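You operate a simulated robot arm through the tools that you are given. There is no shell and no other tool. Be economical: measure what you need, move in short steps, check, and stop when the job is done.

The job below is to be done with a simulated robot arm. You get a single attempt, and the scene is never put back.

## Task
Turn the denim hem to the depth on the work card, press it and set it.
Fine: slide the hem clip to its line; set the hem under the block; iron on its rest, dial at off, block on the pad. Set down upright: iron.

The check looks at the end state, three seconds after you hand in, the way a careful person would. Anything else that was tipped, shoved, dropped, spilled or broken makes it a failure.

## Robot
A 6-joint arm with a two-finger parallel gripper on a trunk, on a base that drives. Base frame: it is fixed to the floor where the robot stands at the start and does not move with it; the origin is under the middle of the robot, x ahead of it, y to its left, z up; the surface under the hand at the start is at about z = 0.79. Readings come in m, degrees, newtons and seconds.
With the tool pointing down near the work surface it reaches from about 0.1 to 0.8 m from the robot's upright axis, wherever it stands. Its first joint turns from -115.0 to 115.0 degrees. Places, roughly: blue strip pack [0.25, 1.25, 0.5]; folder clip [0.3, 0.2, 0.8]; folder dial [0.4, 0.5, 0.8]; green strip pack [0.75, 1.25, 0.5]; grey strip pack (19x8x4 cm) [1, 1, 0.4]; hem board [0.5, 0, 0.8]; hem clip [0.5, 0.1, 0.8]; iron dial [0.3, -0.8, 0.8]; iron rest [0.3, -1, 0.8]; ironing pad [0.4, -0.4, 0.8]; pressing ham (18x12x5 cm) [1.3, 1.1, 0.2]; red strip pack [0.5, 1.25, 0.5]; sleeve board [0.7, -0.7, 0.8]; yellow cloth flap [0.5, 0.4, 0.9]; yellow strip pack [0.5, 1.25, 0.5]. Payload 4.2 kg.
The tool frame sits at the grasp point between the pads (the TCP): z along the fingers, y along the line on which they close. The tips reach 0.023 m beyond it. Largest opening 0.094 m; finger width 0.038, thickness 0.01; the body of the gripper, 0.054 by 0.096 m, starts 0.039 m behind the TCP.
Orientation is told as [roll, pitch, yaw] about the base's x, y, z axes, in that order, counted from this pose: with the fingers straight down and closing along the base's y, the tool's x points along the base's -x, its y along +y and its z along -z.

## Interface
- The arm moves only by the tool apply_moves. Its argument "rows" is a list of rows, each a list of 3 entries, a list of its own where there are three numbers: the shift along the tool's x, y, z in m, then the turn, a rotation vector about the tool's x, y, z in degrees, then the opening, from 0 (shut) to 1 (fully open). In form: [[[tx, ty, tz], [rx, ry, rz], claw], ...]. A call has 1 to 20 rows; each row shifts and turns the commanded pose from where the row before left it, along the tool's axes as they then stand. Rows are played at 5 a second. More than 0.05 m and 8.6 degrees between two rows, or a gripper value outside its range, and nothing of the call is played. Where a pose cannot be reached the arm comes as near as it can. A force on the tool above 40 N (or 10 N above the force at the start of the call, whichever is more), or a blocked arm, ends the call early, and 0.2 s more pass. Each finger travels about 0.108 m/s and halts on what it meets, pressing with about 31 N; the grip force reading is that of the motor and also rises with nothing between the fingers. The clock runs only during rows and for 0.2 s after the last one: add rows that do not move to give the fingers time. The reply holds the time, the measured pose of the TCP, the force on the tool along the base axes, the opening and the grip force, in the units named above and with some noise, with the torque about the TCP (base axes, N m) and any sound that the robot's microphone picked up.
- Cameras (640 x 400 px; columns grow to the right, rows downward): "scene" is now at [0.1991, 0.1487, 1.5356]; the picture's right is [-0.68, -0.73, -0.00], its down [-0.64, 0.60, -0.49] and it looks along [0.35, -0.33, -0.87] (base axes); focal length 231 px, centre (320, 200). "wrist" rides on the gripper at [0.086, 0.016, -0.074] in the tool frame; the picture's right is [-0.18, 0.98, 0.00], its down [-0.58, -0.11, -0.81] and it looks along [-0.79, -0.15, 0.59] (tool axes); focal length 243 px, centre (320, 200). There is no depth. A picture from a camera that has moved, and an enlarged one, comes with that camera's place and axes in the base frame and with its lens.
- camera(camera): a new picture of that camera. No time passes.
- slide_trunk(by): slides the trunk up (or, below 0, down) by that many m; the arm and the scene camera ride with it, the base frame stays. It gives what a move gives, with no picture.
- base_move(legs): drives the robot by 1 to 6 legs, each [ahead, turn to the left] in m and degrees, along the robot's own axes; the way and the turn of a leg run together, so that a leg with both is an arc; at most 1.5 m and 180 degrees a leg. The arm and the cameras ride along, it lands a little off, and it stops where it bumps. It gives what a move gives.
- pan_tilt(pan, tilt): turns the head with the scene camera to pan (to the left, within 80 degrees either way) and tilt (down, from -29 to 69), counted from straight ahead of the robot. It gives what a move gives.
- inspect(camera, box): a new picture of the part [left, top, right, bottom] of that camera's present view, enlarged. No time passes.
- finish_job(): hands the job in; it is judged then, once.

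Work in short steps. Places have to be worked out from the pictures, the camera data and where the tool is seen: move nearer, look again, correct. Check each grasp and each placing, and mend what went wrong. You have 120 turns and 90 pictures in all, those below and enlarged ones among them. Open the gripper and draw the arm clear of the work before you hand the job in, unless the task says otherwise; then end with one line.

The tools are called after "Request:" as a command line: name --argument value ..., lists and objects as JSON in quotes. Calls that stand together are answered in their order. apply_moves: Moves the arm, as the interface text tells. Its arguments: {"type":"object","properties":{"rows":{"type":"array","items":{"type":"array"}}},"required":["rows"]} The other tools are called the same way: slide_trunk (by) slides the trunk up or down; base_move (legs) drives the base; pan_tilt (pan, tilt) turns the head that bears the scene camera; camera (camera) takes a picture; inspect (camera, box) takes an enlarged picture of a part of a camera's view; finish_job () hands the job in.

At the start:

```text
time_s: 0.0
ee_pos: [0.4085, -0.4448, 1.1387]
tool_rot: [0.0, 0.0, 0.0]
force: [0.5, -0.4, -0.7]
moment: [-0.03, -0.01, 0.02]
gripper_width: 0.0944
grip_force: 0.0
trunk travel left (down, up): [-0.925, 0.065]
robot x, y, heading: [0.001, -0.0003, 0.1]
head pan, tilt: [-43.2, 60.9]
```

scene: 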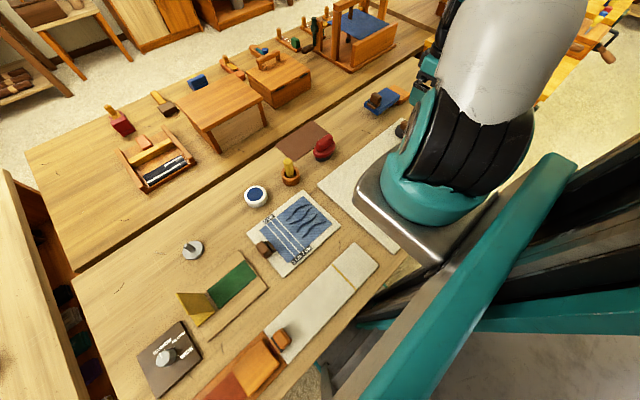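
wrist: 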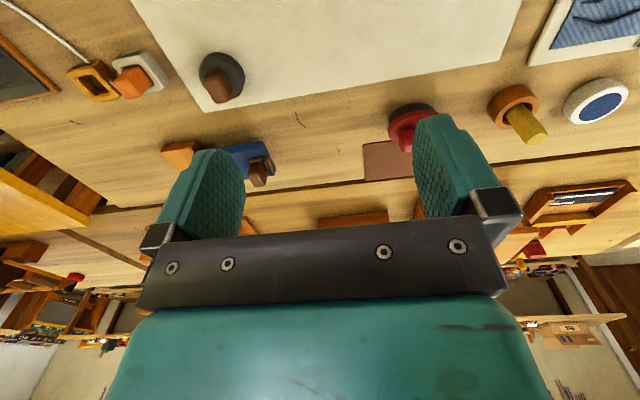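

The scene shows a work bench with the hem board, clip, yellow/green flap, a folder with a dial, and a pad. I'll look around for the work card and the iron first.

Request:
pan_tilt --pan 20 --tilt 50

Request:
camera --camera "scene"

Request:
pan_tilt --pan -75 --tilt 40

Request:
camera --camera "scene"

```text
time_s: 1.3
ee_pos: [0.4087, -0.4449, 1.1402]
tool_rot: [0.0, 0.0, -0.1]
force: [0.7, 0.1, 0.4]
moment: [-0.03, 0.0, 0.04]
gripper_width: 0.0941
grip_force: 0.0
trunk travel left (down, up): [-0.925, 0.065]
robot x, y, heading: [0.0026, -0.0013, -0.0]
head pan, tilt: [20.0, 50.0]
```

```text
87 pictures are left
camera scene: at [0.2236, 0.2199, 1.5492], right [0.34, -0.94, 0.0], down [-0.72, -0.26, -0.64], along [0.6, 0.22, -0.77], focal length 231 px, centre (320, 200)
```

scene: 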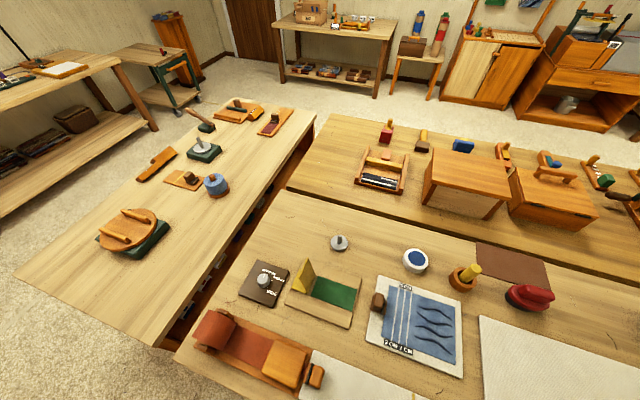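

```text
time_s: 3.0
ee_pos: [0.4077, -0.4456, 1.1385]
tool_rot: [-0.1, 0.0, 0.0]
force: [-0.4, -0.1, -0.5]
moment: [0.01, -0.01, -0.02]
gripper_width: 0.0941
grip_force: 0.1
trunk travel left (down, up): [-0.925, 0.065]
robot x, y, heading: [0.0059, -0.0, -0.0]
head pan, tilt: [-75.0, 40.0]
```

```text
86 pictures are left
camera scene: at [0.1733, 0.1115, 1.5633], right [-0.97, -0.26, 0.0], down [-0.17, 0.62, -0.77], along [0.2, -0.74, -0.64], focal length 231 px, centre (320, 200)
```

scene: 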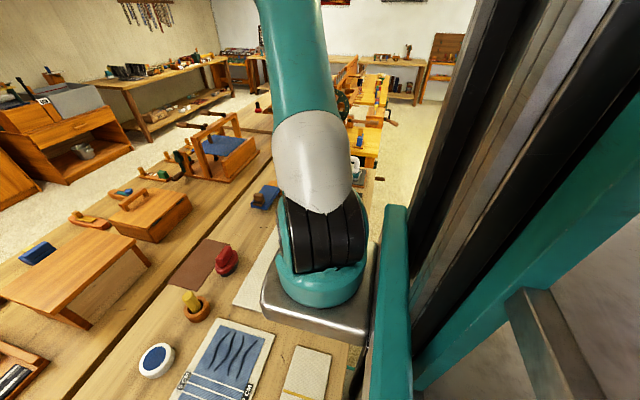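

The red object and the pegs near the pad could be the iron or a distractor. I'll point the head at the hem area and enlarge it.

Request:
pan_tilt --pan 10 --tilt 62

Request:
inspect --camera "scene" --box '[300, 80, 620, 280]'

Request:
inspect --camera "scene" --box '[100, 100, 420, 300]'

Request:
inspect --camera "wrist" --box '[0, 0, 320, 200]'

```text
time_s: 4.6
ee_pos: [0.4077, -0.4443, 1.1397]
tool_rot: [0.0, 0.0, 0.0]
force: [-0.1, -1.0, -0.2]
moment: [0.01, -0.01, -0.01]
gripper_width: 0.0939
grip_force: 0.1
trunk travel left (down, up): [-0.925, 0.065]
robot x, y, heading: [-0.0004, 0.0039, 0.2]
head pan, tilt: [10.0, 62.0]
```

```text
2.00 times, centred on (460, 180) of scene
camera zoom: at [0.2146, 0.2047, 1.5343], right [0.17, -0.98, 0.0], down [-0.87, -0.15, -0.47], along [0.46, 0.08, -0.88], focal length 461 px, centre (40, 240)
```

zoom: 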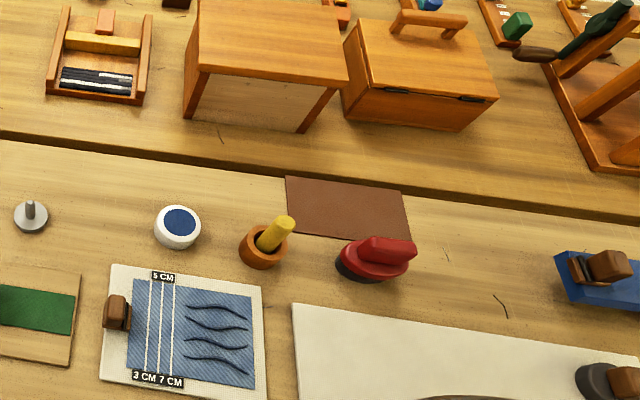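

```text
2.00 times, centred on (260, 200) of scene
camera zoom: at [0.2146, 0.2047, 1.5343], right [0.17, -0.98, 0.0], down [-0.87, -0.15, -0.47], along [0.46, 0.08, -0.88], focal length 461 px, centre (440, 200)
```

zoom: 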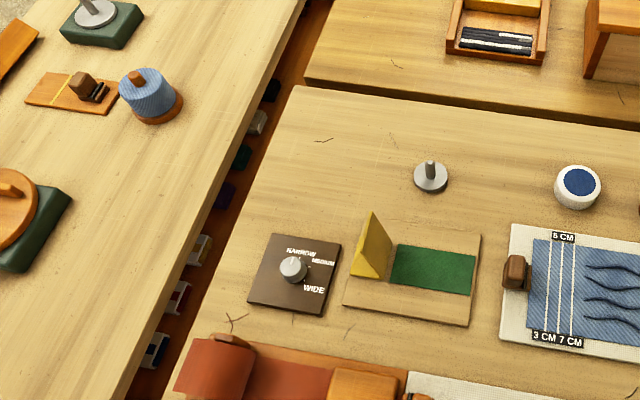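

```text
2.00 times, centred on (160, 100) of wrist
camera zoom: at [0.3215, -0.4298, 1.214], right [0.18, 0.98, 0.0], down [0.58, -0.11, 0.81], along [0.79, -0.15, -0.59], focal length 485 px, centre (640, 400)
```

zoom: 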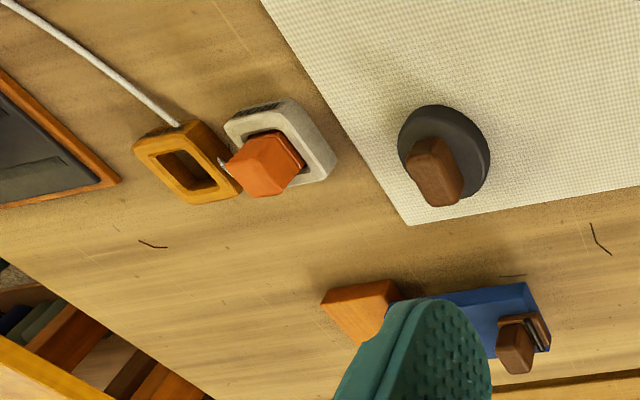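

The hem board has lines at 3, 5 and 7 cm, and the brown hem clip sits at its left edge. The pressing block is probably the dark disc on the pad. I'll back off and drive to the right to see the iron, its dial and the card.

Request:
base_move --legs '[[-0.3, 0], [0, -90], [0.8, 0], [0, 90]]'

Request:
pan_tilt --pan 0 --tilt 40

Request:
camera --camera "scene"

Request:
camera --camera "wrist"

```text
time_s: 18.2
ee_pos: [0.1241, -1.2365, 1.1394]
tool_rot: [-0.1, -0.1, 0.9]
force: [-0.8, 0.2, 0.2]
moment: [-0.01, 0.01, 0.01]
gripper_width: 0.0939
grip_force: 0.0
trunk travel left (down, up): [-0.925, 0.065]
robot x, y, heading: [-0.2937, -0.8014, 1.0]
head pan, tilt: [10.0, 62.0]
```

```text
time_s: 19.1
ee_pos: [0.1245, -1.2383, 1.1395]
tool_rot: [0.0, 0.0, 0.9]
force: [-0.3, -0.2, -0.2]
moment: [0.0, 0.01, -0.01]
gripper_width: 0.0936
grip_force: 0.1
trunk travel left (down, up): [-0.925, 0.065]
robot x, y, heading: [-0.2917, -0.8, 1.2]
head pan, tilt: [0.0, 40.0]
```

```text
82 pictures are left
camera scene: at [-0.0579, -0.6023, 1.5633], right [0.02, -1.0, 0.0], down [-0.64, -0.01, -0.77], along [0.77, 0.01, -0.64], focal length 231 px, centre (320, 200)
```

scene: 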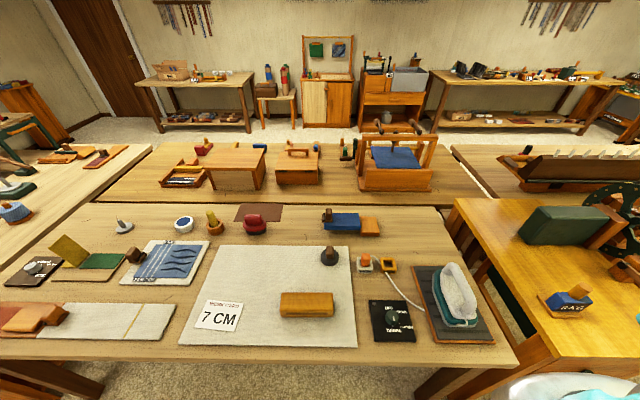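

```text
81 pictures are left
camera wrist: at [0.0372, -1.2243, 1.214], right [0.17, 0.99, 0.0], down [0.58, -0.1, 0.81], along [0.79, -0.14, -0.59], focal length 243 px, centre (320, 200)
```

wrist: 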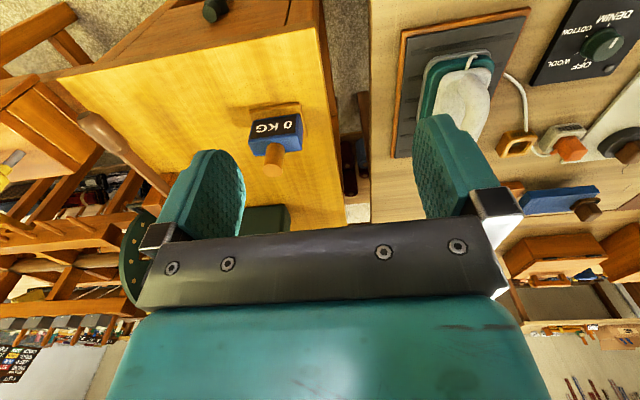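

Card says 7 CM. The iron (teal sole, white handle) lies on its dark rest, with a dial labelled Wool/Cotton/Denim/Off. I'll enlarge these.

Request:
inspect --camera "scene" --box '[340, 240, 500, 350]'

Request:
inspect --camera "scene" --box '[170, 220, 370, 350]'

Request:
inspect --camera "scene" --box '[0, 200, 220, 330]'

```text
3.64 times, centred on (420, 295) of scene
camera zoom: at [-0.0579, -0.6023, 1.5633], right [0.02, -1.0, 0.0], down [-0.64, -0.01, -0.77], along [0.77, 0.01, -0.64], focal length 839 px, centre (-44, -146)
```

zoom: 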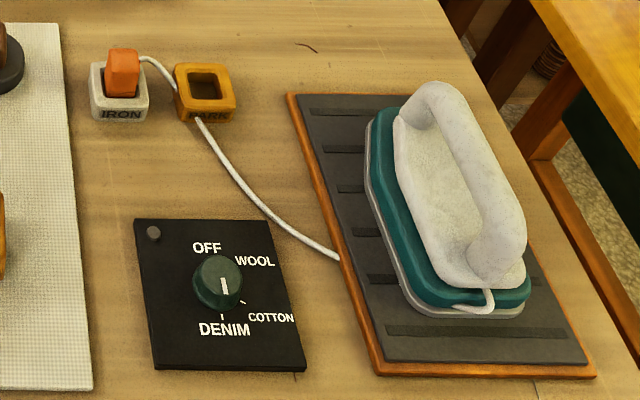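

```text
3.08 times, centred on (270, 285) of scene
camera zoom: at [-0.0579, -0.6023, 1.5633], right [0.02, -1.0, 0.0], down [-0.64, -0.01, -0.77], along [0.77, 0.01, -0.64], focal length 710 px, centre (474, -62)
```

zoom: 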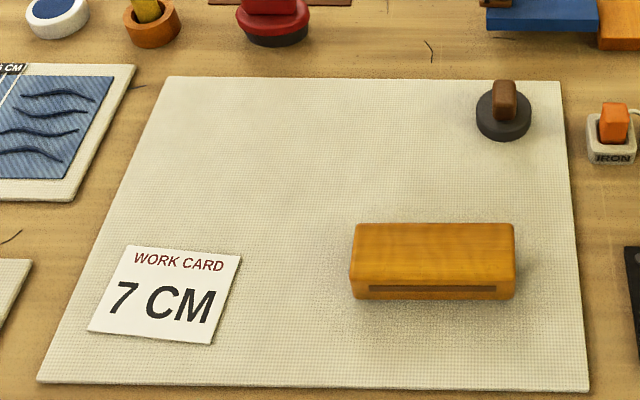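

```text
2.91 times, centred on (110, 265) of scene
camera zoom: at [-0.0579, -0.6023, 1.5633], right [0.02, -1.0, 0.0], down [-0.64, -0.01, -0.77], along [0.77, 0.01, -0.64], focal length 671 px, centre (931, 11)
```

zoom: 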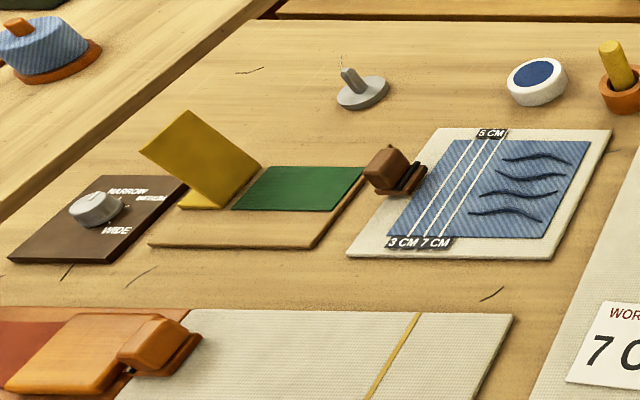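

Work card: 7 cm. The iron is on its rest at about (0.34,-1.03), the dial at (0.27,-0.83), the block at (0.31,-0.55), and the hem clip at (0.49,0.14) with its 7 cm line at about y=0.055. A station near (0,-0.47) reaches them all, so I'll drive there and look again.

Request:
base_move --legs '[[0, 44], [0.42, 0], [0, -45]]'

Request:
pan_tilt --pan 10 --tilt 55

Request:
camera --camera "scene"

Request:
camera --camera "wrist"

```text
time_s: 23.3
ee_pos: [0.5348, -0.6315, 1.1374]
tool_rot: [0.3, 0.0, 42.2]
force: [0.0, -0.5, -0.4]
moment: [-0.02, -0.01, 0.03]
gripper_width: 0.094
grip_force: 0.1
trunk travel left (down, up): [-0.925, 0.065]
robot x, y, heading: [-0.07, -0.5742, 38.3]
head pan, tilt: [0.0, 40.0]
stopped in leg 2: the robot was blocked; the commanded pose is now the measured one
```

```text
time_s: 24.1
ee_pos: [0.5343, -0.6325, 1.138]
tool_rot: [0.2, 0.0, 42.1]
force: [0.0, 0.2, 0.0]
moment: [0.01, -0.01, 0.01]
gripper_width: 0.094
grip_force: 0.0
trunk travel left (down, up): [-0.925, 0.065]
robot x, y, heading: [-0.07, -0.5725, 38.5]
head pan, tilt: [10.0, 55.0]
```

```text
77 pictures are left
camera scene: at [-0.0265, -0.2718, 1.5427], right [0.75, -0.66, 0.0], down [-0.54, -0.61, -0.57], along [0.38, 0.43, -0.82], focal length 231 px, centre (320, 200)
```

scene: 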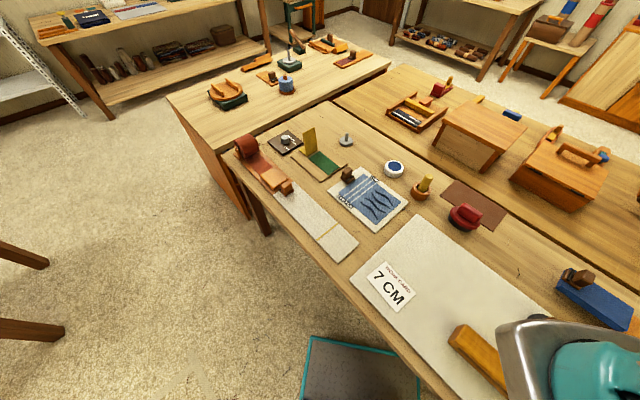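

```text
76 pictures are left
camera wrist: at [0.4593, -0.6801, 1.2124], right [-0.52, 0.85, 0.0], down [0.51, 0.31, 0.81], along [0.69, 0.42, -0.59], focal length 243 px, centre (320, 200)
```

wrist: 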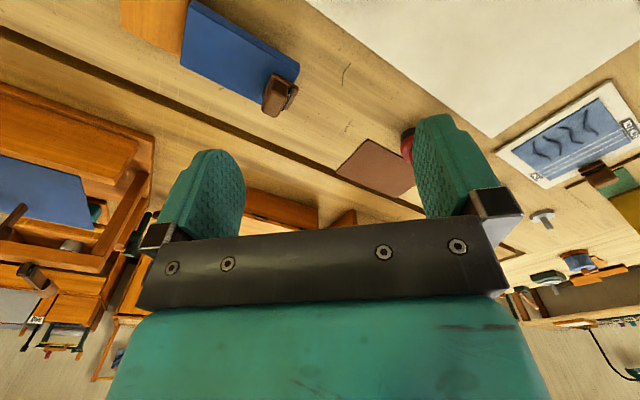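

The front corner of the base touched the bench. I'll back off and come up squarely instead.

Request:
base_move --legs '[[-0.3, 0], [0, 51.5], [0.29, 0], [0, -90], [0.3, 0]]'

Request:
pan_tilt --pan 10 --tilt 55

Request:
camera --camera "scene"

```text
time_s: 35.4
ee_pos: [0.4488, -0.8558, 1.1376]
tool_rot: [0.2, -0.1, 6.3]
force: [0.3, -0.2, -0.8]
moment: [0.03, -0.02, -0.03]
gripper_width: 0.0941
grip_force: 0.1
trunk travel left (down, up): [-0.925, 0.065]
robot x, y, heading: [-0.0084, -0.4532, 2.8]
head pan, tilt: [10.0, 55.0]
```

```text
time_s: 36.0
ee_pos: [0.447, -0.8563, 1.1378]
tool_rot: [0.2, 0.0, 6.4]
force: [0.9, 0.3, 0.5]
moment: [0.04, -0.02, 0.0]
gripper_width: 0.0942
grip_force: 0.1
trunk travel left (down, up): [-0.925, 0.065]
robot x, y, heading: [-0.0056, -0.4573, 2.8]
head pan, tilt: [10.0, 55.0]
```

```text
75 pictures are left
camera scene: at [0.2038, -0.2368, 1.5427], right [0.22, -0.98, 0.0], down [-0.8, -0.18, -0.57], along [0.56, 0.13, -0.82], focal length 231 px, centre (320, 200)
```

scene: 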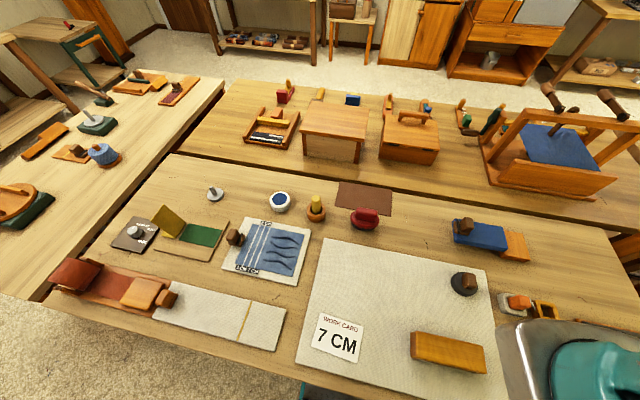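

I'm at (0,-0.46) and everything looks intact. Enlarging the hem board to see how the clip sits relative to its line.

Request:
inspect --camera "scene" --box '[210, 200, 330, 300]'

Request:
inspect --camera "wrist" --box '[120, 0, 440, 200]'

```text
4.00 times, centred on (270, 250) of scene
camera zoom: at [0.2038, -0.2368, 1.5427], right [0.22, -0.98, 0.0], down [-0.8, -0.18, -0.57], along [0.56, 0.13, -0.82], focal length 923 px, centre (520, 0)
```

zoom: 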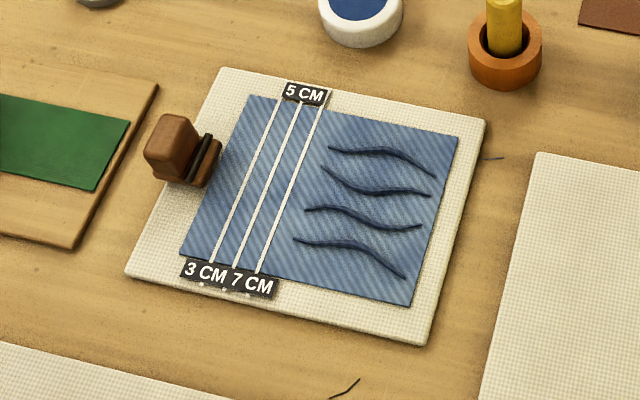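

```text
2.00 times, centred on (280, 100) of wrist
camera zoom: at [0.3597, -0.8515, 1.2119], right [0.07, 1.0, 0.0], down [0.59, -0.05, 0.81], along [0.8, -0.06, -0.59], focal length 485 px, centre (400, 400)
```

zoom: 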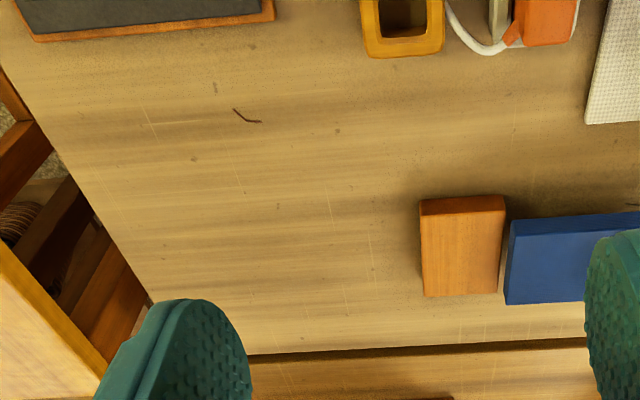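

The 7 cm line runs parallel to x at y≈0.029. The clip handle is at about (0.487, 0.139) and the jaw front at about y≈0.11. I'll swing the arm over to the hem, high up, for a close wrist view.

Request:
apply_moves --rows '[[[0, 0, 0], [0, 0, 6.4], 1], [[0, 0.049, 0.005], [0, 0, 0], 1], [[0, 0.049, 0.005], [0, 0, 0], 1], [[0, 0.049, 0.005], [0, 0, 0], 1], [[0, 0.049, 0.005], [0, 0, 0], 1], [[0, 0.049, 0.005], [0, 0, 0], 1], [[0, 0.049, 0.005], [0, 0, 0], 1], [[0, 0.049, 0.005], [0, 0, 0], 1], [[0, 0.049, 0.005], [0, 0, 0], 1], [[0, 0.049, 0.005], [0, 0, 0], 1], [[0, 0.049, 0.005], [0, 0, 0], 1], [[0, 0.049, 0.005], [0, 0, 0], 1], [[0, 0.049, 0.005], [0, 0, 0], 1], [[0, 0.049, 0.005], [0, 0, 0], 1], [[0, 0.049, 0.005], [0, 0, 0], 1], [[0, 0.049, 0.005], [0, 0, 0], 1], [[0, 0.049, 0.005], [0, 0, 0], 1], [[0, 0.049, 0.005], [0, 0, 0], 1], [[0, 0.049, 0.005], [0, 0, 0], 1], [[0, 0.04, 0.005], [0, 0, 0], 1]]'

Request:
camera --camera "wrist"

Request:
camera --camera "scene"

```text
time_s: 40.2
ee_pos: [0.4799, 0.0544, 1.0413]
tool_rot: [0.1, 0.0, -0.1]
force: [-1.0, -0.8, 0.6]
moment: [0.05, -0.01, 0.01]
gripper_width: 0.094
grip_force: 0.0
out of reach, approached as far as the arm can: row 5, 6, 7
trunk travel left (down, up): [-0.925, 0.065]
robot x, y, heading: [-0.0072, -0.4529, 2.8]
head pan, tilt: [10.0, 55.0]
```

```text
72 pictures are left
camera wrist: at [0.3929, 0.0689, 1.1154], right [0.19, 0.98, 0.0], down [0.58, -0.11, 0.81], along [0.79, -0.15, -0.59], focal length 243 px, centre (320, 200)
```

wrist: 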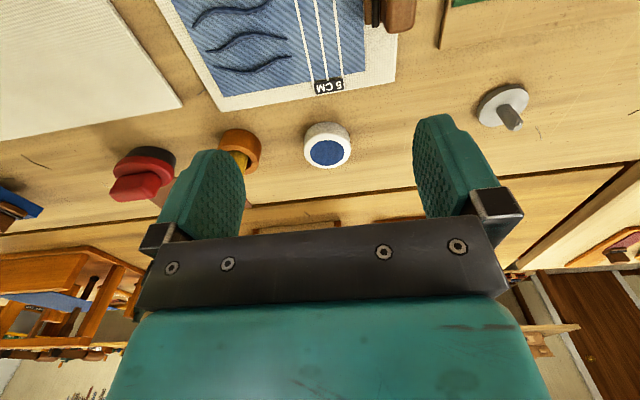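

```text
71 pictures are left
camera scene: at [0.2036, -0.237, 1.5428], right [0.22, -0.98, 0.0], down [-0.8, -0.18, -0.57], along [0.56, 0.13, -0.82], focal length 231 px, centre (320, 200)
```

scene: 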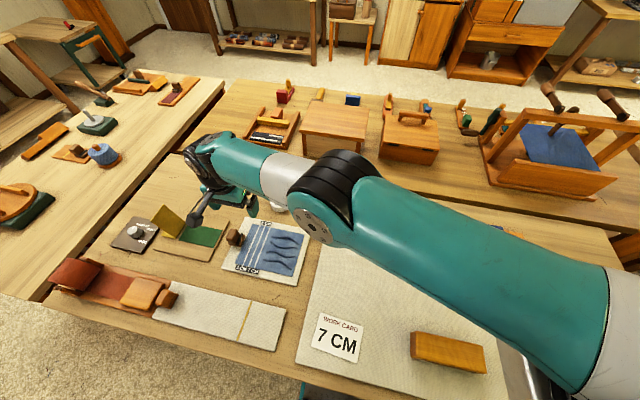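

The wrist view shows the clip and lines. I'll turn the tool to yaw 90 so the fingers close along x, then hover over the clip handle.

Request:
apply_moves --rows '[[[0, 0, 0], [0, 0, -8.2], 1], [[0, 0, 0], [0, 0, -8.2], 1], [[0, 0, 0], [0, 0, -8.2], 1], [[0, 0, 0], [0, 0, -8.2], 1], [[0, 0, 0], [0, 0, -8.2], 1], [[0, 0, 0], [0, 0, -8.2], 1], [[0, 0, 0], [0, 0, -8.2], 1], [[0, 0, 0], [0, 0, -8.2], 1], [[0, 0, 0], [0, 0, -8.2], 1], [[0, 0, 0], [0, 0, -8.2], 1], [[0, 0, 0], [0, 0, -8.0], 1], [[-0.02, 0, 0.03], [0, 0, 0], 1], [[-0.02, 0, 0.03], [0, 0, 0], 1], [[-0.02, 0, 0.03], [0, 0, 0], 1], [[-0.02, -0.006, 0.03], [0, 0, 0], 1]]'

Request:
camera --camera "wrist"

Request:
inspect --camera "scene" --box '[160, 140, 320, 290]'

```text
time_s: 43.4
ee_pos: [0.4641, 0.0524, 0.9751]
tool_rot: [0.0, -0.3, 89.9]
force: [0.7, -0.5, 0.1]
moment: [-0.04, 0.0, 0.0]
gripper_width: 0.0939
grip_force: 0.1
out of reach, approached as far as the arm can: row 12, 13, 14, 15
trunk travel left (down, up): [-0.925, 0.065]
robot x, y, heading: [-0.0048, -0.4538, 2.9]
head pan, tilt: [10.0, 55.0]
```

```text
70 pictures are left
camera wrist: at [0.4468, -0.0354, 1.05], right [-0.98, 0.19, 0.0], down [0.11, 0.58, 0.81], along [0.15, 0.8, -0.59], focal length 243 px, centre (320, 200)
```

wrist: 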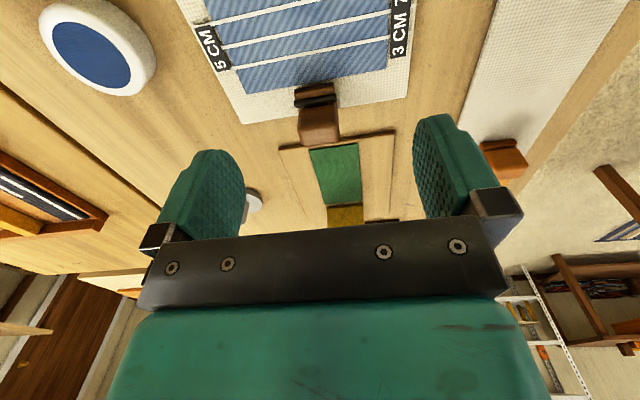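

```text
2.67 times, centred on (240, 215) of scene
camera zoom: at [0.2034, -0.2367, 1.5428], right [0.22, -0.98, 0.0], down [-0.8, -0.18, -0.57], along [0.56, 0.13, -0.82], focal length 615 px, centre (533, 160)
```

zoom: 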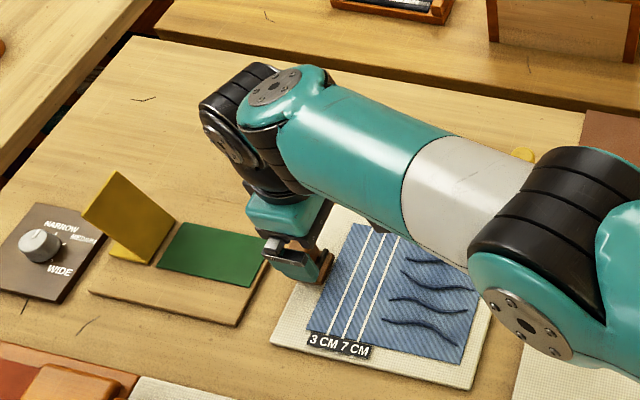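

From here the arm cannot reach the clip with this yaw. I'll lift slightly and drive about 0.37 m to the left for the clip work.

Request:
apply_moves --rows '[[[0, 0, -0.05], [0, 0, 0], 1], [[0, 0, -0.05], [0, 0, 0], 1]]'

Request:
base_move --legs '[[-0.28, 0], [0, 87], [0.37, 0], [0, -90], [0.28, 0]]'

Request:
camera --camera "wrist"

```text
time_s: 44.0
ee_pos: [0.4634, 0.0496, 1.0775]
tool_rot: [0.0, -0.3, 89.9]
force: [0.3, -0.5, -0.5]
moment: [-0.02, 0.01, -0.04]
gripper_width: 0.094
grip_force: 0.1
trunk travel left (down, up): [-0.925, 0.065]
robot x, y, heading: [-0.0097, -0.4512, 2.9]
head pan, tilt: [10.0, 55.0]
```

```text
time_s: 57.1
ee_pos: [0.4912, 0.3645, 1.0772]
tool_rot: [-0.1, -0.3, 86.0]
force: [-0.4, 0.0, -0.2]
moment: [0.0, -0.01, 0.03]
gripper_width: 0.0937
grip_force: 0.0
trunk travel left (down, up): [-0.925, 0.065]
robot x, y, heading: [-0.0171, -0.1039, -1.0]
head pan, tilt: [10.0, 55.0]
```

```text
68 pictures are left
camera wrist: at [0.4682, 0.2767, 1.1527], right [-0.97, 0.25, 0.0], down [0.15, 0.57, 0.81], along [0.21, 0.78, -0.59], focal length 243 px, centre (320, 200)
```

wrist: 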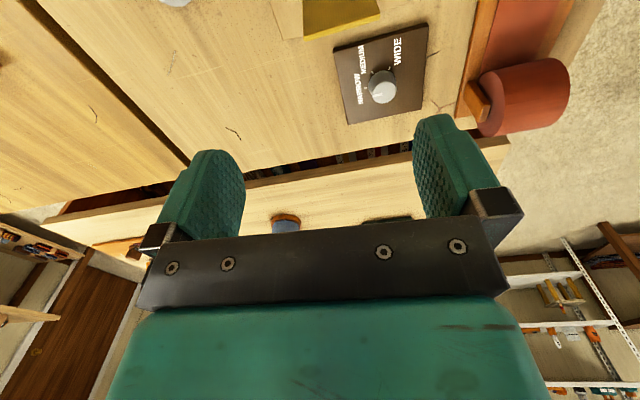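

Now I'm in range. I'll straighten the yaw to 90, move back in -y over the clip, and lower partway.

Request:
apply_moves --rows '[[[0, 0, 0], [0, 0, -4.0], 1], [[0.045, 0, 0], [0, 0, 0], 1], [[0.045, 0, 0], [0, 0, 0], 1], [[0.045, 0, 0], [0, 0, 0], 1], [[0.045, 0.002, 0.04], [0, 0, 0], 1], [[0.045, 0.002, 0.04], [0, 0, 0], 1], [[0, 0, 0.04], [0, 0, 0], 1], [[0, 0, 0.03], [0, 0, 0], 1], [[0, 0, 0], [0, 0, 0], 1]]'

Request:
camera --camera "wrist"

Request:
camera --camera "scene"

```text
refused: row 5 steps farther than a row can; nothing moved
```

```text
67 pictures are left
camera wrist: at [0.4682, 0.2767, 1.1527], right [-0.97, 0.25, 0.0], down [0.15, 0.57, 0.81], along [0.21, 0.78, -0.59], focal length 243 px, centre (320, 200)
```

wrist: 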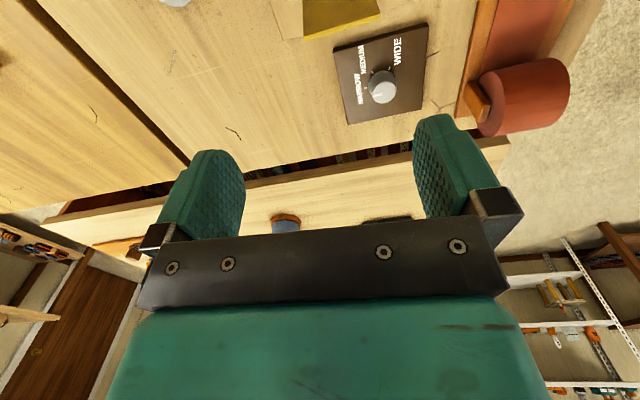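

```text
66 pictures are left
camera scene: at [0.2117, 0.0955, 1.5427], right [0.15, -0.99, 0.0], down [-0.81, -0.13, -0.57], along [0.57, 0.09, -0.82], focal length 231 px, centre (320, 200)
```

scene: 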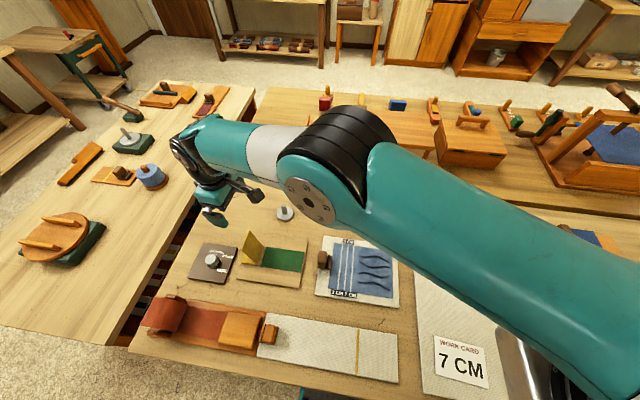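

One step was too long, so nothing moved. Same path with smaller steps.

Request:
apply_moves --rows '[[[0, 0, 0], [0, 0, -4.0], 1], [[0.045, 0, 0], [0, 0, 0], 1], [[0.045, 0, 0], [0, 0, 0], 1], [[0.045, 0, 0], [0, 0, 0], 1], [[0.045, 0.002, 0], [0, 0, 0], 1], [[0.045, 0.001, 0], [0, 0, 0], 1], [[0, 0, 0.04], [0, 0, 0], 1], [[0, 0, 0.04], [0, 0, 0], 1], [[0, 0, 0.04], [0, 0, 0], 1], [[0, 0, 0.03], [0, 0, 0], 1], [[0, 0, 0], [0, 0, 0], 1]]'

Request:
camera --camera "wrist"

Request:
inspect --camera "scene" --box '[280, 200, 440, 310]'

```text
time_s: 59.5
ee_pos: [0.4896, 0.1377, 0.927]
tool_rot: [0.0, -0.2, 90.0]
force: [-0.5, -0.2, 0.2]
moment: [0.0, 0.03, -0.01]
gripper_width: 0.0941
grip_force: 0.0
trunk travel left (down, up): [-0.925, 0.065]
robot x, y, heading: [-0.016, -0.1051, -1.1]
head pan, tilt: [10.0, 55.0]
```

```text
65 pictures are left
camera wrist: at [0.4726, 0.049, 1.0008], right [-0.98, 0.19, 0.0], down [0.11, 0.58, 0.81], along [0.15, 0.8, -0.59], focal length 243 px, centre (320, 200)
```

wrist: 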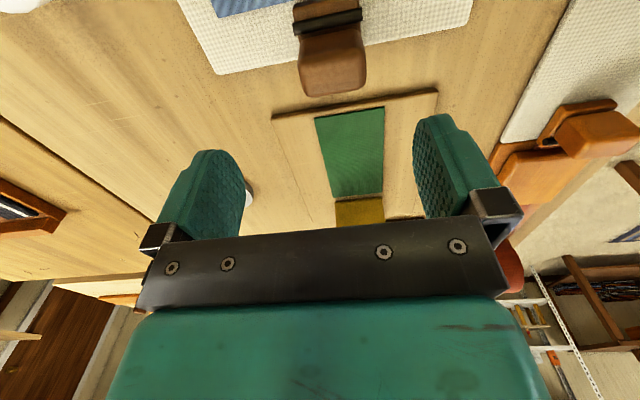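

```text
3.64 times, centred on (360, 255) of scene
camera zoom: at [0.2118, 0.0955, 1.5426], right [0.15, -0.99, 0.0], down [-0.81, -0.13, -0.57], along [0.57, 0.09, -0.82], focal length 839 px, centre (174, 0)
```

zoom: 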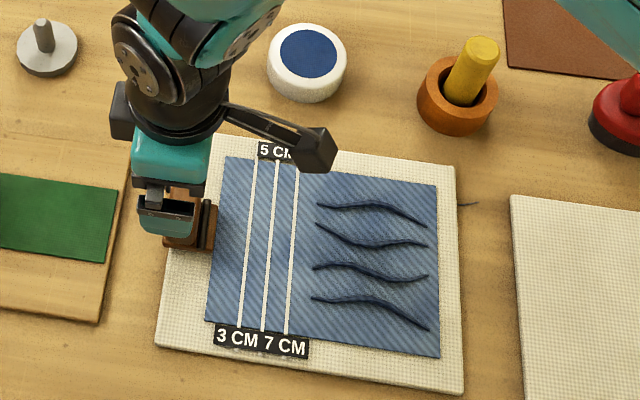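

The handle is about 4.4 cm wide, centred at roughly (0.480, 0.128). I'll centre on it, lower to TCP z≈0.833 and close.

Request:
apply_moves --rows '[[[0.009, 0.009, 0], [0, 0, 0], 1], [[0, 0, 0.03], [0, 0, 0], 1], [[0, 0, 0.03], [0, 0, 0], 1], [[0, 0, 0.02], [0, 0, 0], 1], [[0, 0, 0.013], [0, 0, 0], 1], [[0, 0, 0], [0, 0, 0], 1]]'

Request:
camera --camera "wrist"

Request:
inspect --camera "scene" --box '[280, 200, 440, 310]'

```text
time_s: 60.9
ee_pos: [0.4782, 0.13, 0.8342]
tool_rot: [-0.2, -0.3, 89.9]
force: [-0.1, 1.0, -0.4]
moment: [-0.01, -0.02, 0.02]
gripper_width: 0.0941
grip_force: 0.0
trunk travel left (down, up): [-0.925, 0.065]
robot x, y, heading: [-0.0158, -0.1055, -1.4]
head pan, tilt: [10.0, 55.0]
```

```text
63 pictures are left
camera wrist: at [0.4623, 0.0421, 0.909], right [-0.98, 0.19, 0.0], down [0.11, 0.58, 0.81], along [0.15, 0.79, -0.59], focal length 243 px, centre (320, 200)
```

wrist: 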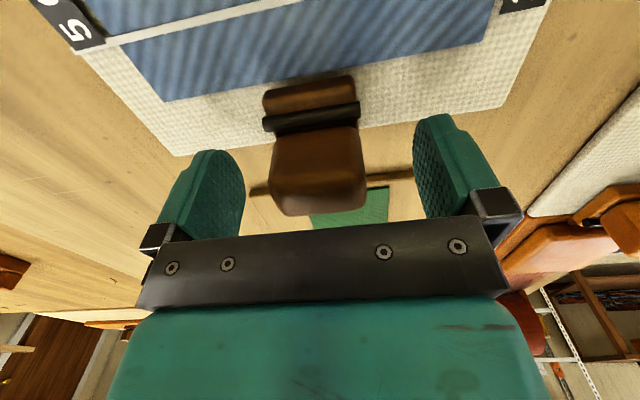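

```text
3.64 times, centred on (360, 255) of scene
camera zoom: at [0.2118, 0.0955, 1.5426], right [0.15, -0.99, 0.0], down [-0.81, -0.13, -0.57], along [0.57, 0.09, -0.82], focal length 839 px, centre (174, 0)
```

zoom: 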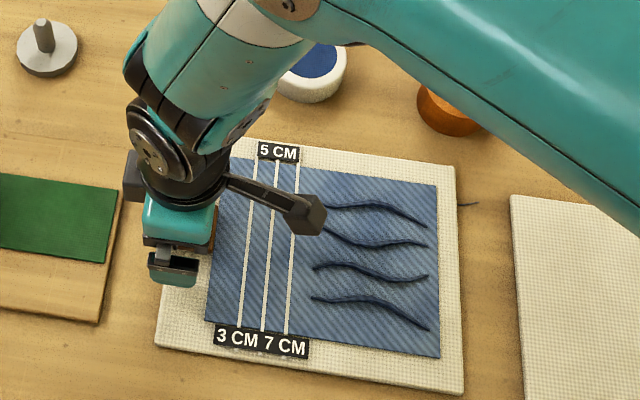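

The handle is centred between the pads. Closing the gripper.

Request:
apply_moves --rows '[[[0, 0, 0], [0, 0, 0], 0.6], [[0, 0, 0], [0, 0, 0], 0.4], [[0, 0, 0], [0, 0, 0], 0.3], [[0, 0, 0], [0, 0, 0], 0.3]]'

Request:
camera --camera "wrist"

```text
time_s: 61.9
ee_pos: [0.4791, 0.1306, 0.8362]
tool_rot: [-0.1, -0.3, 89.9]
force: [9.7, -0.3, -3.0]
moment: [-0.15, 0.31, 0.7]
gripper_width: 0.0438
grip_force: 44.8
trunk travel left (down, up): [-0.925, 0.065]
robot x, y, heading: [-0.0136, -0.1073, -1.2]
head pan, tilt: [10.0, 55.0]
```

```text
61 pictures are left
camera wrist: at [0.4629, 0.0421, 0.9091], right [-0.98, 0.19, 0.0], down [0.11, 0.58, 0.81], along [0.15, 0.79, -0.59], focal length 243 px, centre (320, 200)
```

wrist: 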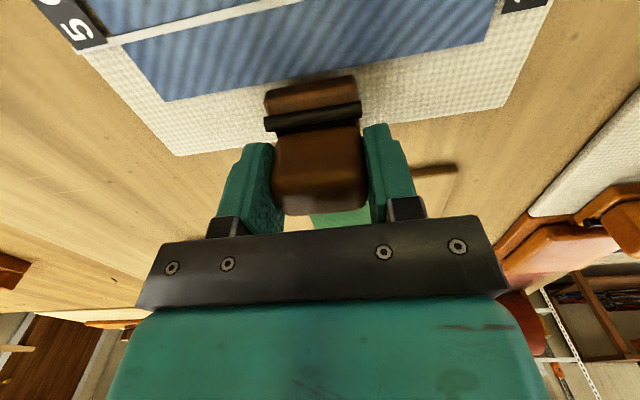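

Gripped at 4.4 cm. The clip's front edge is just at the cloth edge (y≈0.097). I'll slide it 4 cm toward the lines and look at what happens.

Request:
apply_moves --rows '[[[0.01, 0, 0], [0, 0, 0], 0.3], [[0.01, 0, 0], [0, 0, 0], 0.3], [[0.01, 0, 0], [0, 0, 0], 0.3], [[0.01, 0, 0], [0, 0, 0], 0.3], [[0, 0, 0], [0, 0, 0], 0.3]]'

Request:
camera --camera "wrist"

Request:
inspect --camera "scene" --box '[280, 200, 440, 310]'

```text
time_s: 63.1
ee_pos: [0.4792, 0.0901, 0.8353]
tool_rot: [-0.2, -0.3, 89.9]
force: [17.9, 0.7, -1.2]
moment: [-0.5, 1.13, 1.32]
gripper_width: 0.0442
grip_force: 44.7
trunk travel left (down, up): [-0.925, 0.065]
robot x, y, heading: [-0.0144, -0.1056, -1.2]
head pan, tilt: [10.0, 55.0]
```

```text
60 pictures are left
camera wrist: at [0.4628, 0.0024, 0.909], right [-0.98, 0.19, 0.0], down [0.11, 0.58, 0.81], along [0.15, 0.8, -0.59], focal length 243 px, centre (320, 200)
```

wrist: 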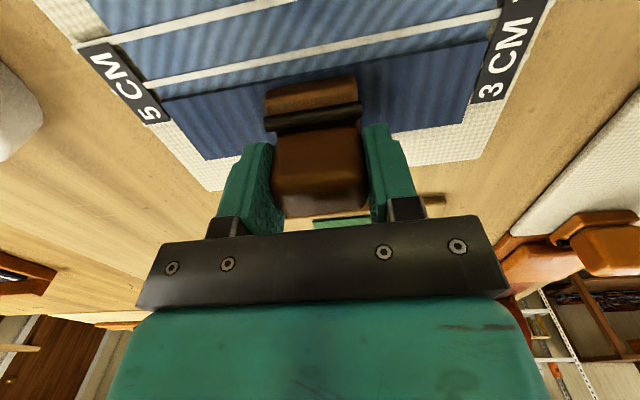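

```text
3.64 times, centred on (360, 255) of scene
camera zoom: at [0.2128, 0.0955, 1.5425], right [0.15, -0.99, 0.0], down [-0.81, -0.13, -0.57], along [0.57, 0.09, -0.82], focal length 839 px, centre (174, 0)
```

zoom: 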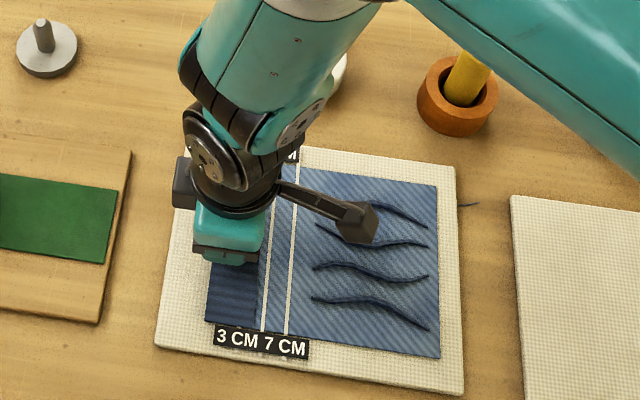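

The fold (dark flap) follows the clip's front edge, now at roughly 4.2–4.5 cm. I'll ease the side force by shifting 2 mm in +x and slide 2.2 cm more.

Request:
apply_moves --rows '[[[0.006, -0.002, 0], [0, 0, 0], 0.3], [[0.006, 0, 0], [0, 0, 0], 0.3], [[0.005, 0, 0], [0, 0, 0], 0.3], [[0.005, 0, 0], [0, 0, 0], 0.3], [[0, 0, 0], [0, 0, 0], 0.3]]'

Request:
camera --camera "wrist"

Request:
inspect --camera "scene" --box '[310, 240, 390, 300]'

```text
time_s: 64.3
ee_pos: [0.4795, 0.0699, 0.835]
tool_rot: [0.1, -0.2, 89.9]
force: [-2.8, 0.2, 17.0]
moment: [0.76, 0.1, 0.17]
gripper_width: 0.0442
grip_force: 44.7
trunk travel left (down, up): [-0.925, 0.065]
robot x, y, heading: [-0.0178, -0.1042, -1.0]
head pan, tilt: [10.0, 55.0]
```

```text
58 pictures are left
camera wrist: at [0.4631, -0.0195, 0.9091], right [-0.98, 0.19, 0.0], down [0.11, 0.58, 0.81], along [0.15, 0.8, -0.59], focal length 243 px, centre (320, 200)
```

wrist: 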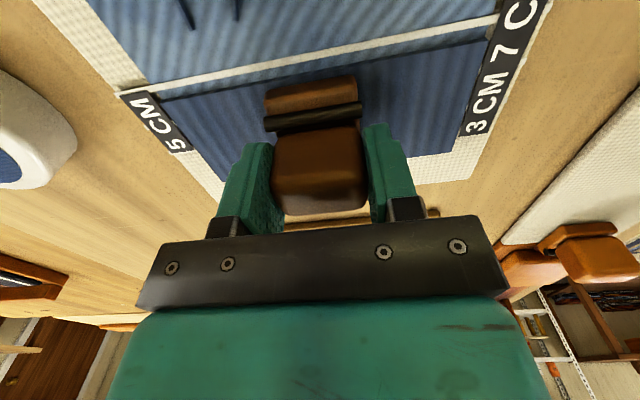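

```text
6.67 times, centred on (350, 270) of scene
camera zoom: at [0.2111, 0.0953, 1.5429], right [0.15, -0.99, 0.0], down [-0.81, -0.13, -0.57], along [0.57, 0.09, -0.82], focal length 1538 px, centre (120, -267)
```

zoom: 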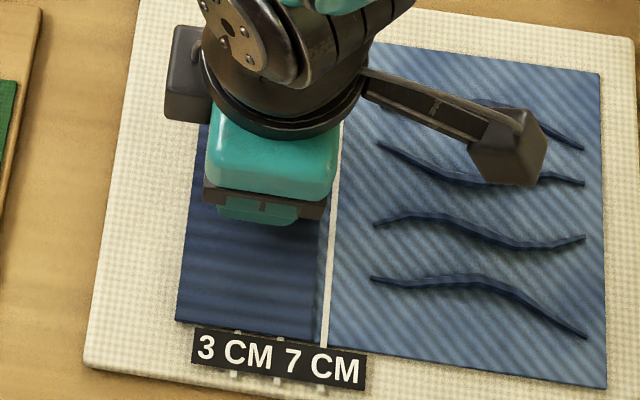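

The fold edge is roughly 5–6 mm short of the 7 cm line's centre. I'll slide 5 mm more, then check closely.

Request:
apply_moves --rows '[[[0.003, 0, -0.001], [0, 0, 0], 0.3], [[0.002, 0, 0], [0, 0, 0], 0.3], [[0, 0, 0], [0, 0, 0], 0.3], [[0, 0, 0], [0, 0, 0], 0.3]]'

Request:
inspect --camera "wrist" --box '[140, 0, 540, 250]'

Request:
inspect --camera "scene" --box '[320, 255, 376, 290]'

```text
time_s: 65.3
ee_pos: [0.4789, 0.064, 0.8342]
tool_rot: [-0.1, -0.3, 89.9]
force: [-5.5, 1.9, 13.7]
moment: [1.28, 1.29, 0.66]
gripper_width: 0.0437
grip_force: 44.9
trunk travel left (down, up): [-0.925, 0.065]
robot x, y, heading: [-0.0116, -0.1042, -0.8]
head pan, tilt: [10.0, 55.0]
```

```text
1.60 times, centred on (340, 125) of wrist
camera zoom: at [0.4631, -0.0245, 0.9092], right [-0.98, 0.19, 0.0], down [0.11, 0.58, 0.81], along [0.15, 0.8, -0.59], focal length 388 px, centre (288, 320)
```

zoom: 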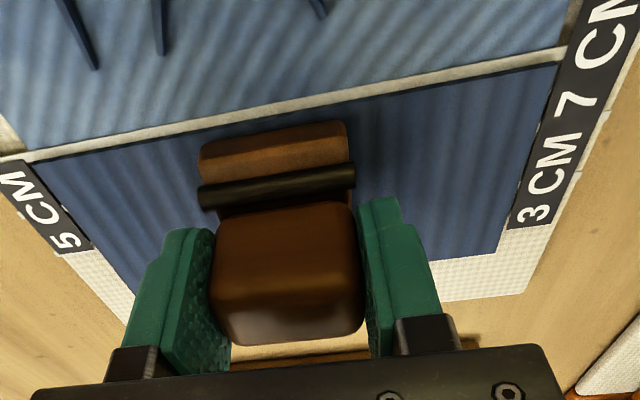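

```text
11.43 times, centred on (348, 272) of scene
camera zoom: at [0.2113, 0.0953, 1.5428], right [0.15, -0.99, 0.0], down [-0.81, -0.13, -0.57], along [0.57, 0.09, -0.82], focal length 2637 px, centre (0, -629)
```

zoom: 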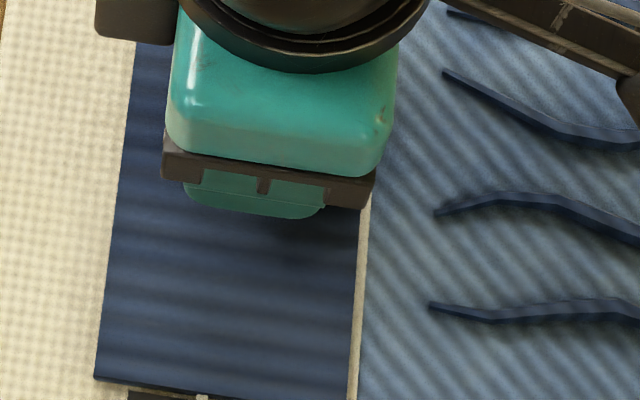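

The fold edge now just touches the near edge of the 7 cm line, about 1.7 mm from its centre. I'll add 2 mm and check again.

Request:
apply_moves --rows '[[[0.002, 0, 0], [0, 0, 0], 0.3], [[0, 0, 0], [0, 0, 0], 0.3], [[0, 0, 0], [0, 0, 0], 0.3]]'

Request:
inspect --camera "scene" --box '[320, 255, 376, 290]'

```text
time_s: 66.1
ee_pos: [0.4787, 0.0614, 0.8349]
tool_rot: [0.0, -0.2, 90.0]
force: [-11.7, 0.8, -2.1]
moment: [1.39, -0.42, 0.58]
gripper_width: 0.0439
grip_force: 45.4
trunk travel left (down, up): [-0.925, 0.065]
robot x, y, heading: [-0.0151, -0.1096, -1.2]
head pan, tilt: [10.0, 55.0]
```

```text
11.43 times, centred on (348, 272) of scene
camera zoom: at [0.2112, 0.0955, 1.5425], right [0.15, -0.99, 0.0], down [-0.81, -0.13, -0.57], along [0.57, 0.09, -0.82], focal length 2637 px, centre (0, -629)
```

zoom: 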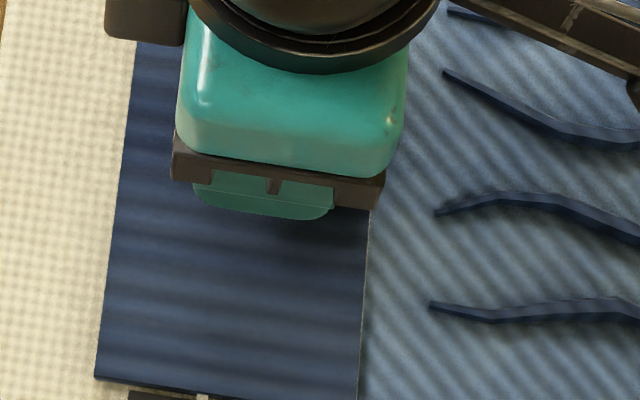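

The fold edge now lies on the 7 cm line with just a sliver left showing. I'll release gently, lift and look.

Request:
apply_moves --rows '[[[0, 0, 0], [0, 0, 0], 0.5], [[0, 0, 0], [0, 0, 0], 0.8], [[0, 0, 0], [0, 0, 0], 0.9], [[0, 0, -0.04], [0, 0, 0], 0.9], [[0, 0, -0.045], [0, 0, 0], 0.9], [[0, 0, -0.045], [0, 0, 0], 0.9], [[-0.045, 0, -0.01], [0, 0, 0], 0.9], [[-0.045, 0, -0.01], [0, 0, 0], 0.9], [[-0.045, 0, -0.01], [0, 0, 0], 0.9]]'

Request:
inspect --camera "scene" --box '[290, 210, 418, 290]'

Request:
camera --camera "wrist"

```text
time_s: 68.1
ee_pos: [0.4796, 0.1968, 0.9974]
tool_rot: [0.0, -0.2, 90.0]
force: [0.0, -0.2, 0.6]
moment: [0.01, 0.02, -0.01]
gripper_width: 0.0846
grip_force: 0.0
trunk travel left (down, up): [-0.925, 0.065]
robot x, y, heading: [-0.013, -0.1086, -1.4]
head pan, tilt: [10.0, 55.0]
```

```text
5.00 times, centred on (354, 250) of scene
camera zoom: at [0.212, 0.0951, 1.5427], right [0.15, -0.99, 0.0], down [-0.81, -0.13, -0.57], along [0.57, 0.09, -0.82], focal length 1154 px, centre (150, -50)
```

zoom: 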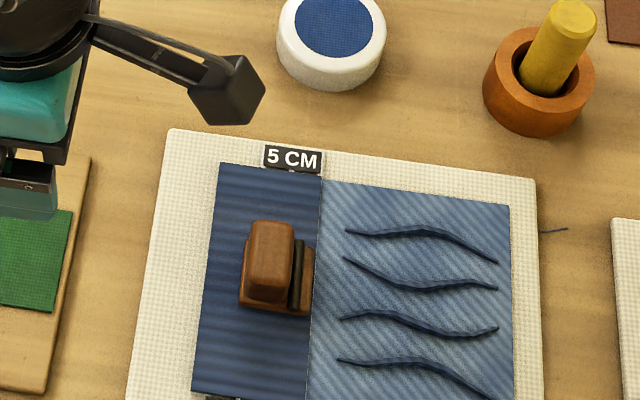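

```text
52 pictures are left
camera wrist: at [0.4635, 0.1088, 1.0706], right [-0.98, 0.19, 0.0], down [0.11, 0.58, 0.81], along [0.15, 0.79, -0.59], focal length 243 px, centre (320, 200)
```

wrist: 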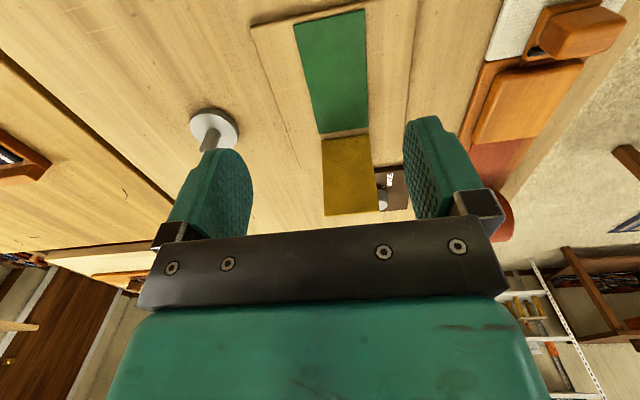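

The clip and fold are in place, and the wrinkles on the cloth need pressing. Now I'll drive back right to the station between the iron and the hem.

Request:
base_move --legs '[[-0.28, 0], [0, -88.6], [0.4, 0], [0, 90], [0.28, 0]]'

Request:
pan_tilt --pan -35 --tilt 58

Request:
camera --camera "scene"

```text
time_s: 81.3
ee_pos: [0.4658, -0.1665, 0.9973]
tool_rot: [-0.1, -0.2, 93.0]
force: [-0.2, 0.6, 0.6]
moment: [0.0, -0.05, 0.03]
gripper_width: 0.0845
grip_force: 0.2
trunk travel left (down, up): [-0.925, 0.065]
robot x, y, heading: [-0.0103, -0.4962, 2.0]
head pan, tilt: [10.0, 55.0]
```

```text
time_s: 82.4
ee_pos: [0.4657, -0.1672, 0.9972]
tool_rot: [-0.2, -0.3, 93.1]
force: [-0.7, -1.0, -0.5]
moment: [0.01, 0.01, 0.03]
gripper_width: 0.0845
grip_force: 0.0
trunk travel left (down, up): [-0.925, 0.065]
robot x, y, heading: [-0.0109, -0.4972, 1.9]
head pan, tilt: [-35.0, 58.0]
```

```text
51 pictures are left
camera scene: at [0.1908, -0.3357, 1.539], right [-0.55, -0.84, 0.0], down [-0.71, 0.46, -0.53], along [0.44, -0.29, -0.85], focal length 231 px, centre (320, 200)
```

scene: 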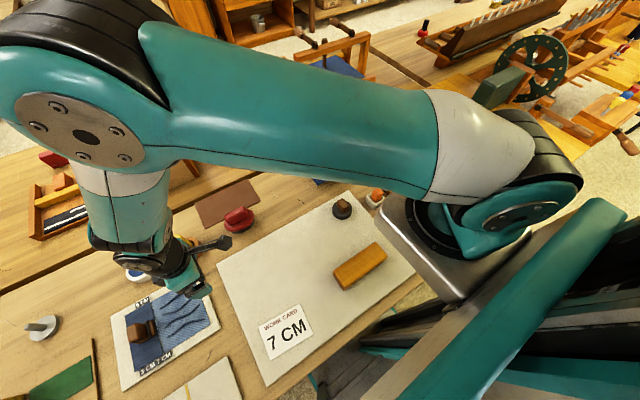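

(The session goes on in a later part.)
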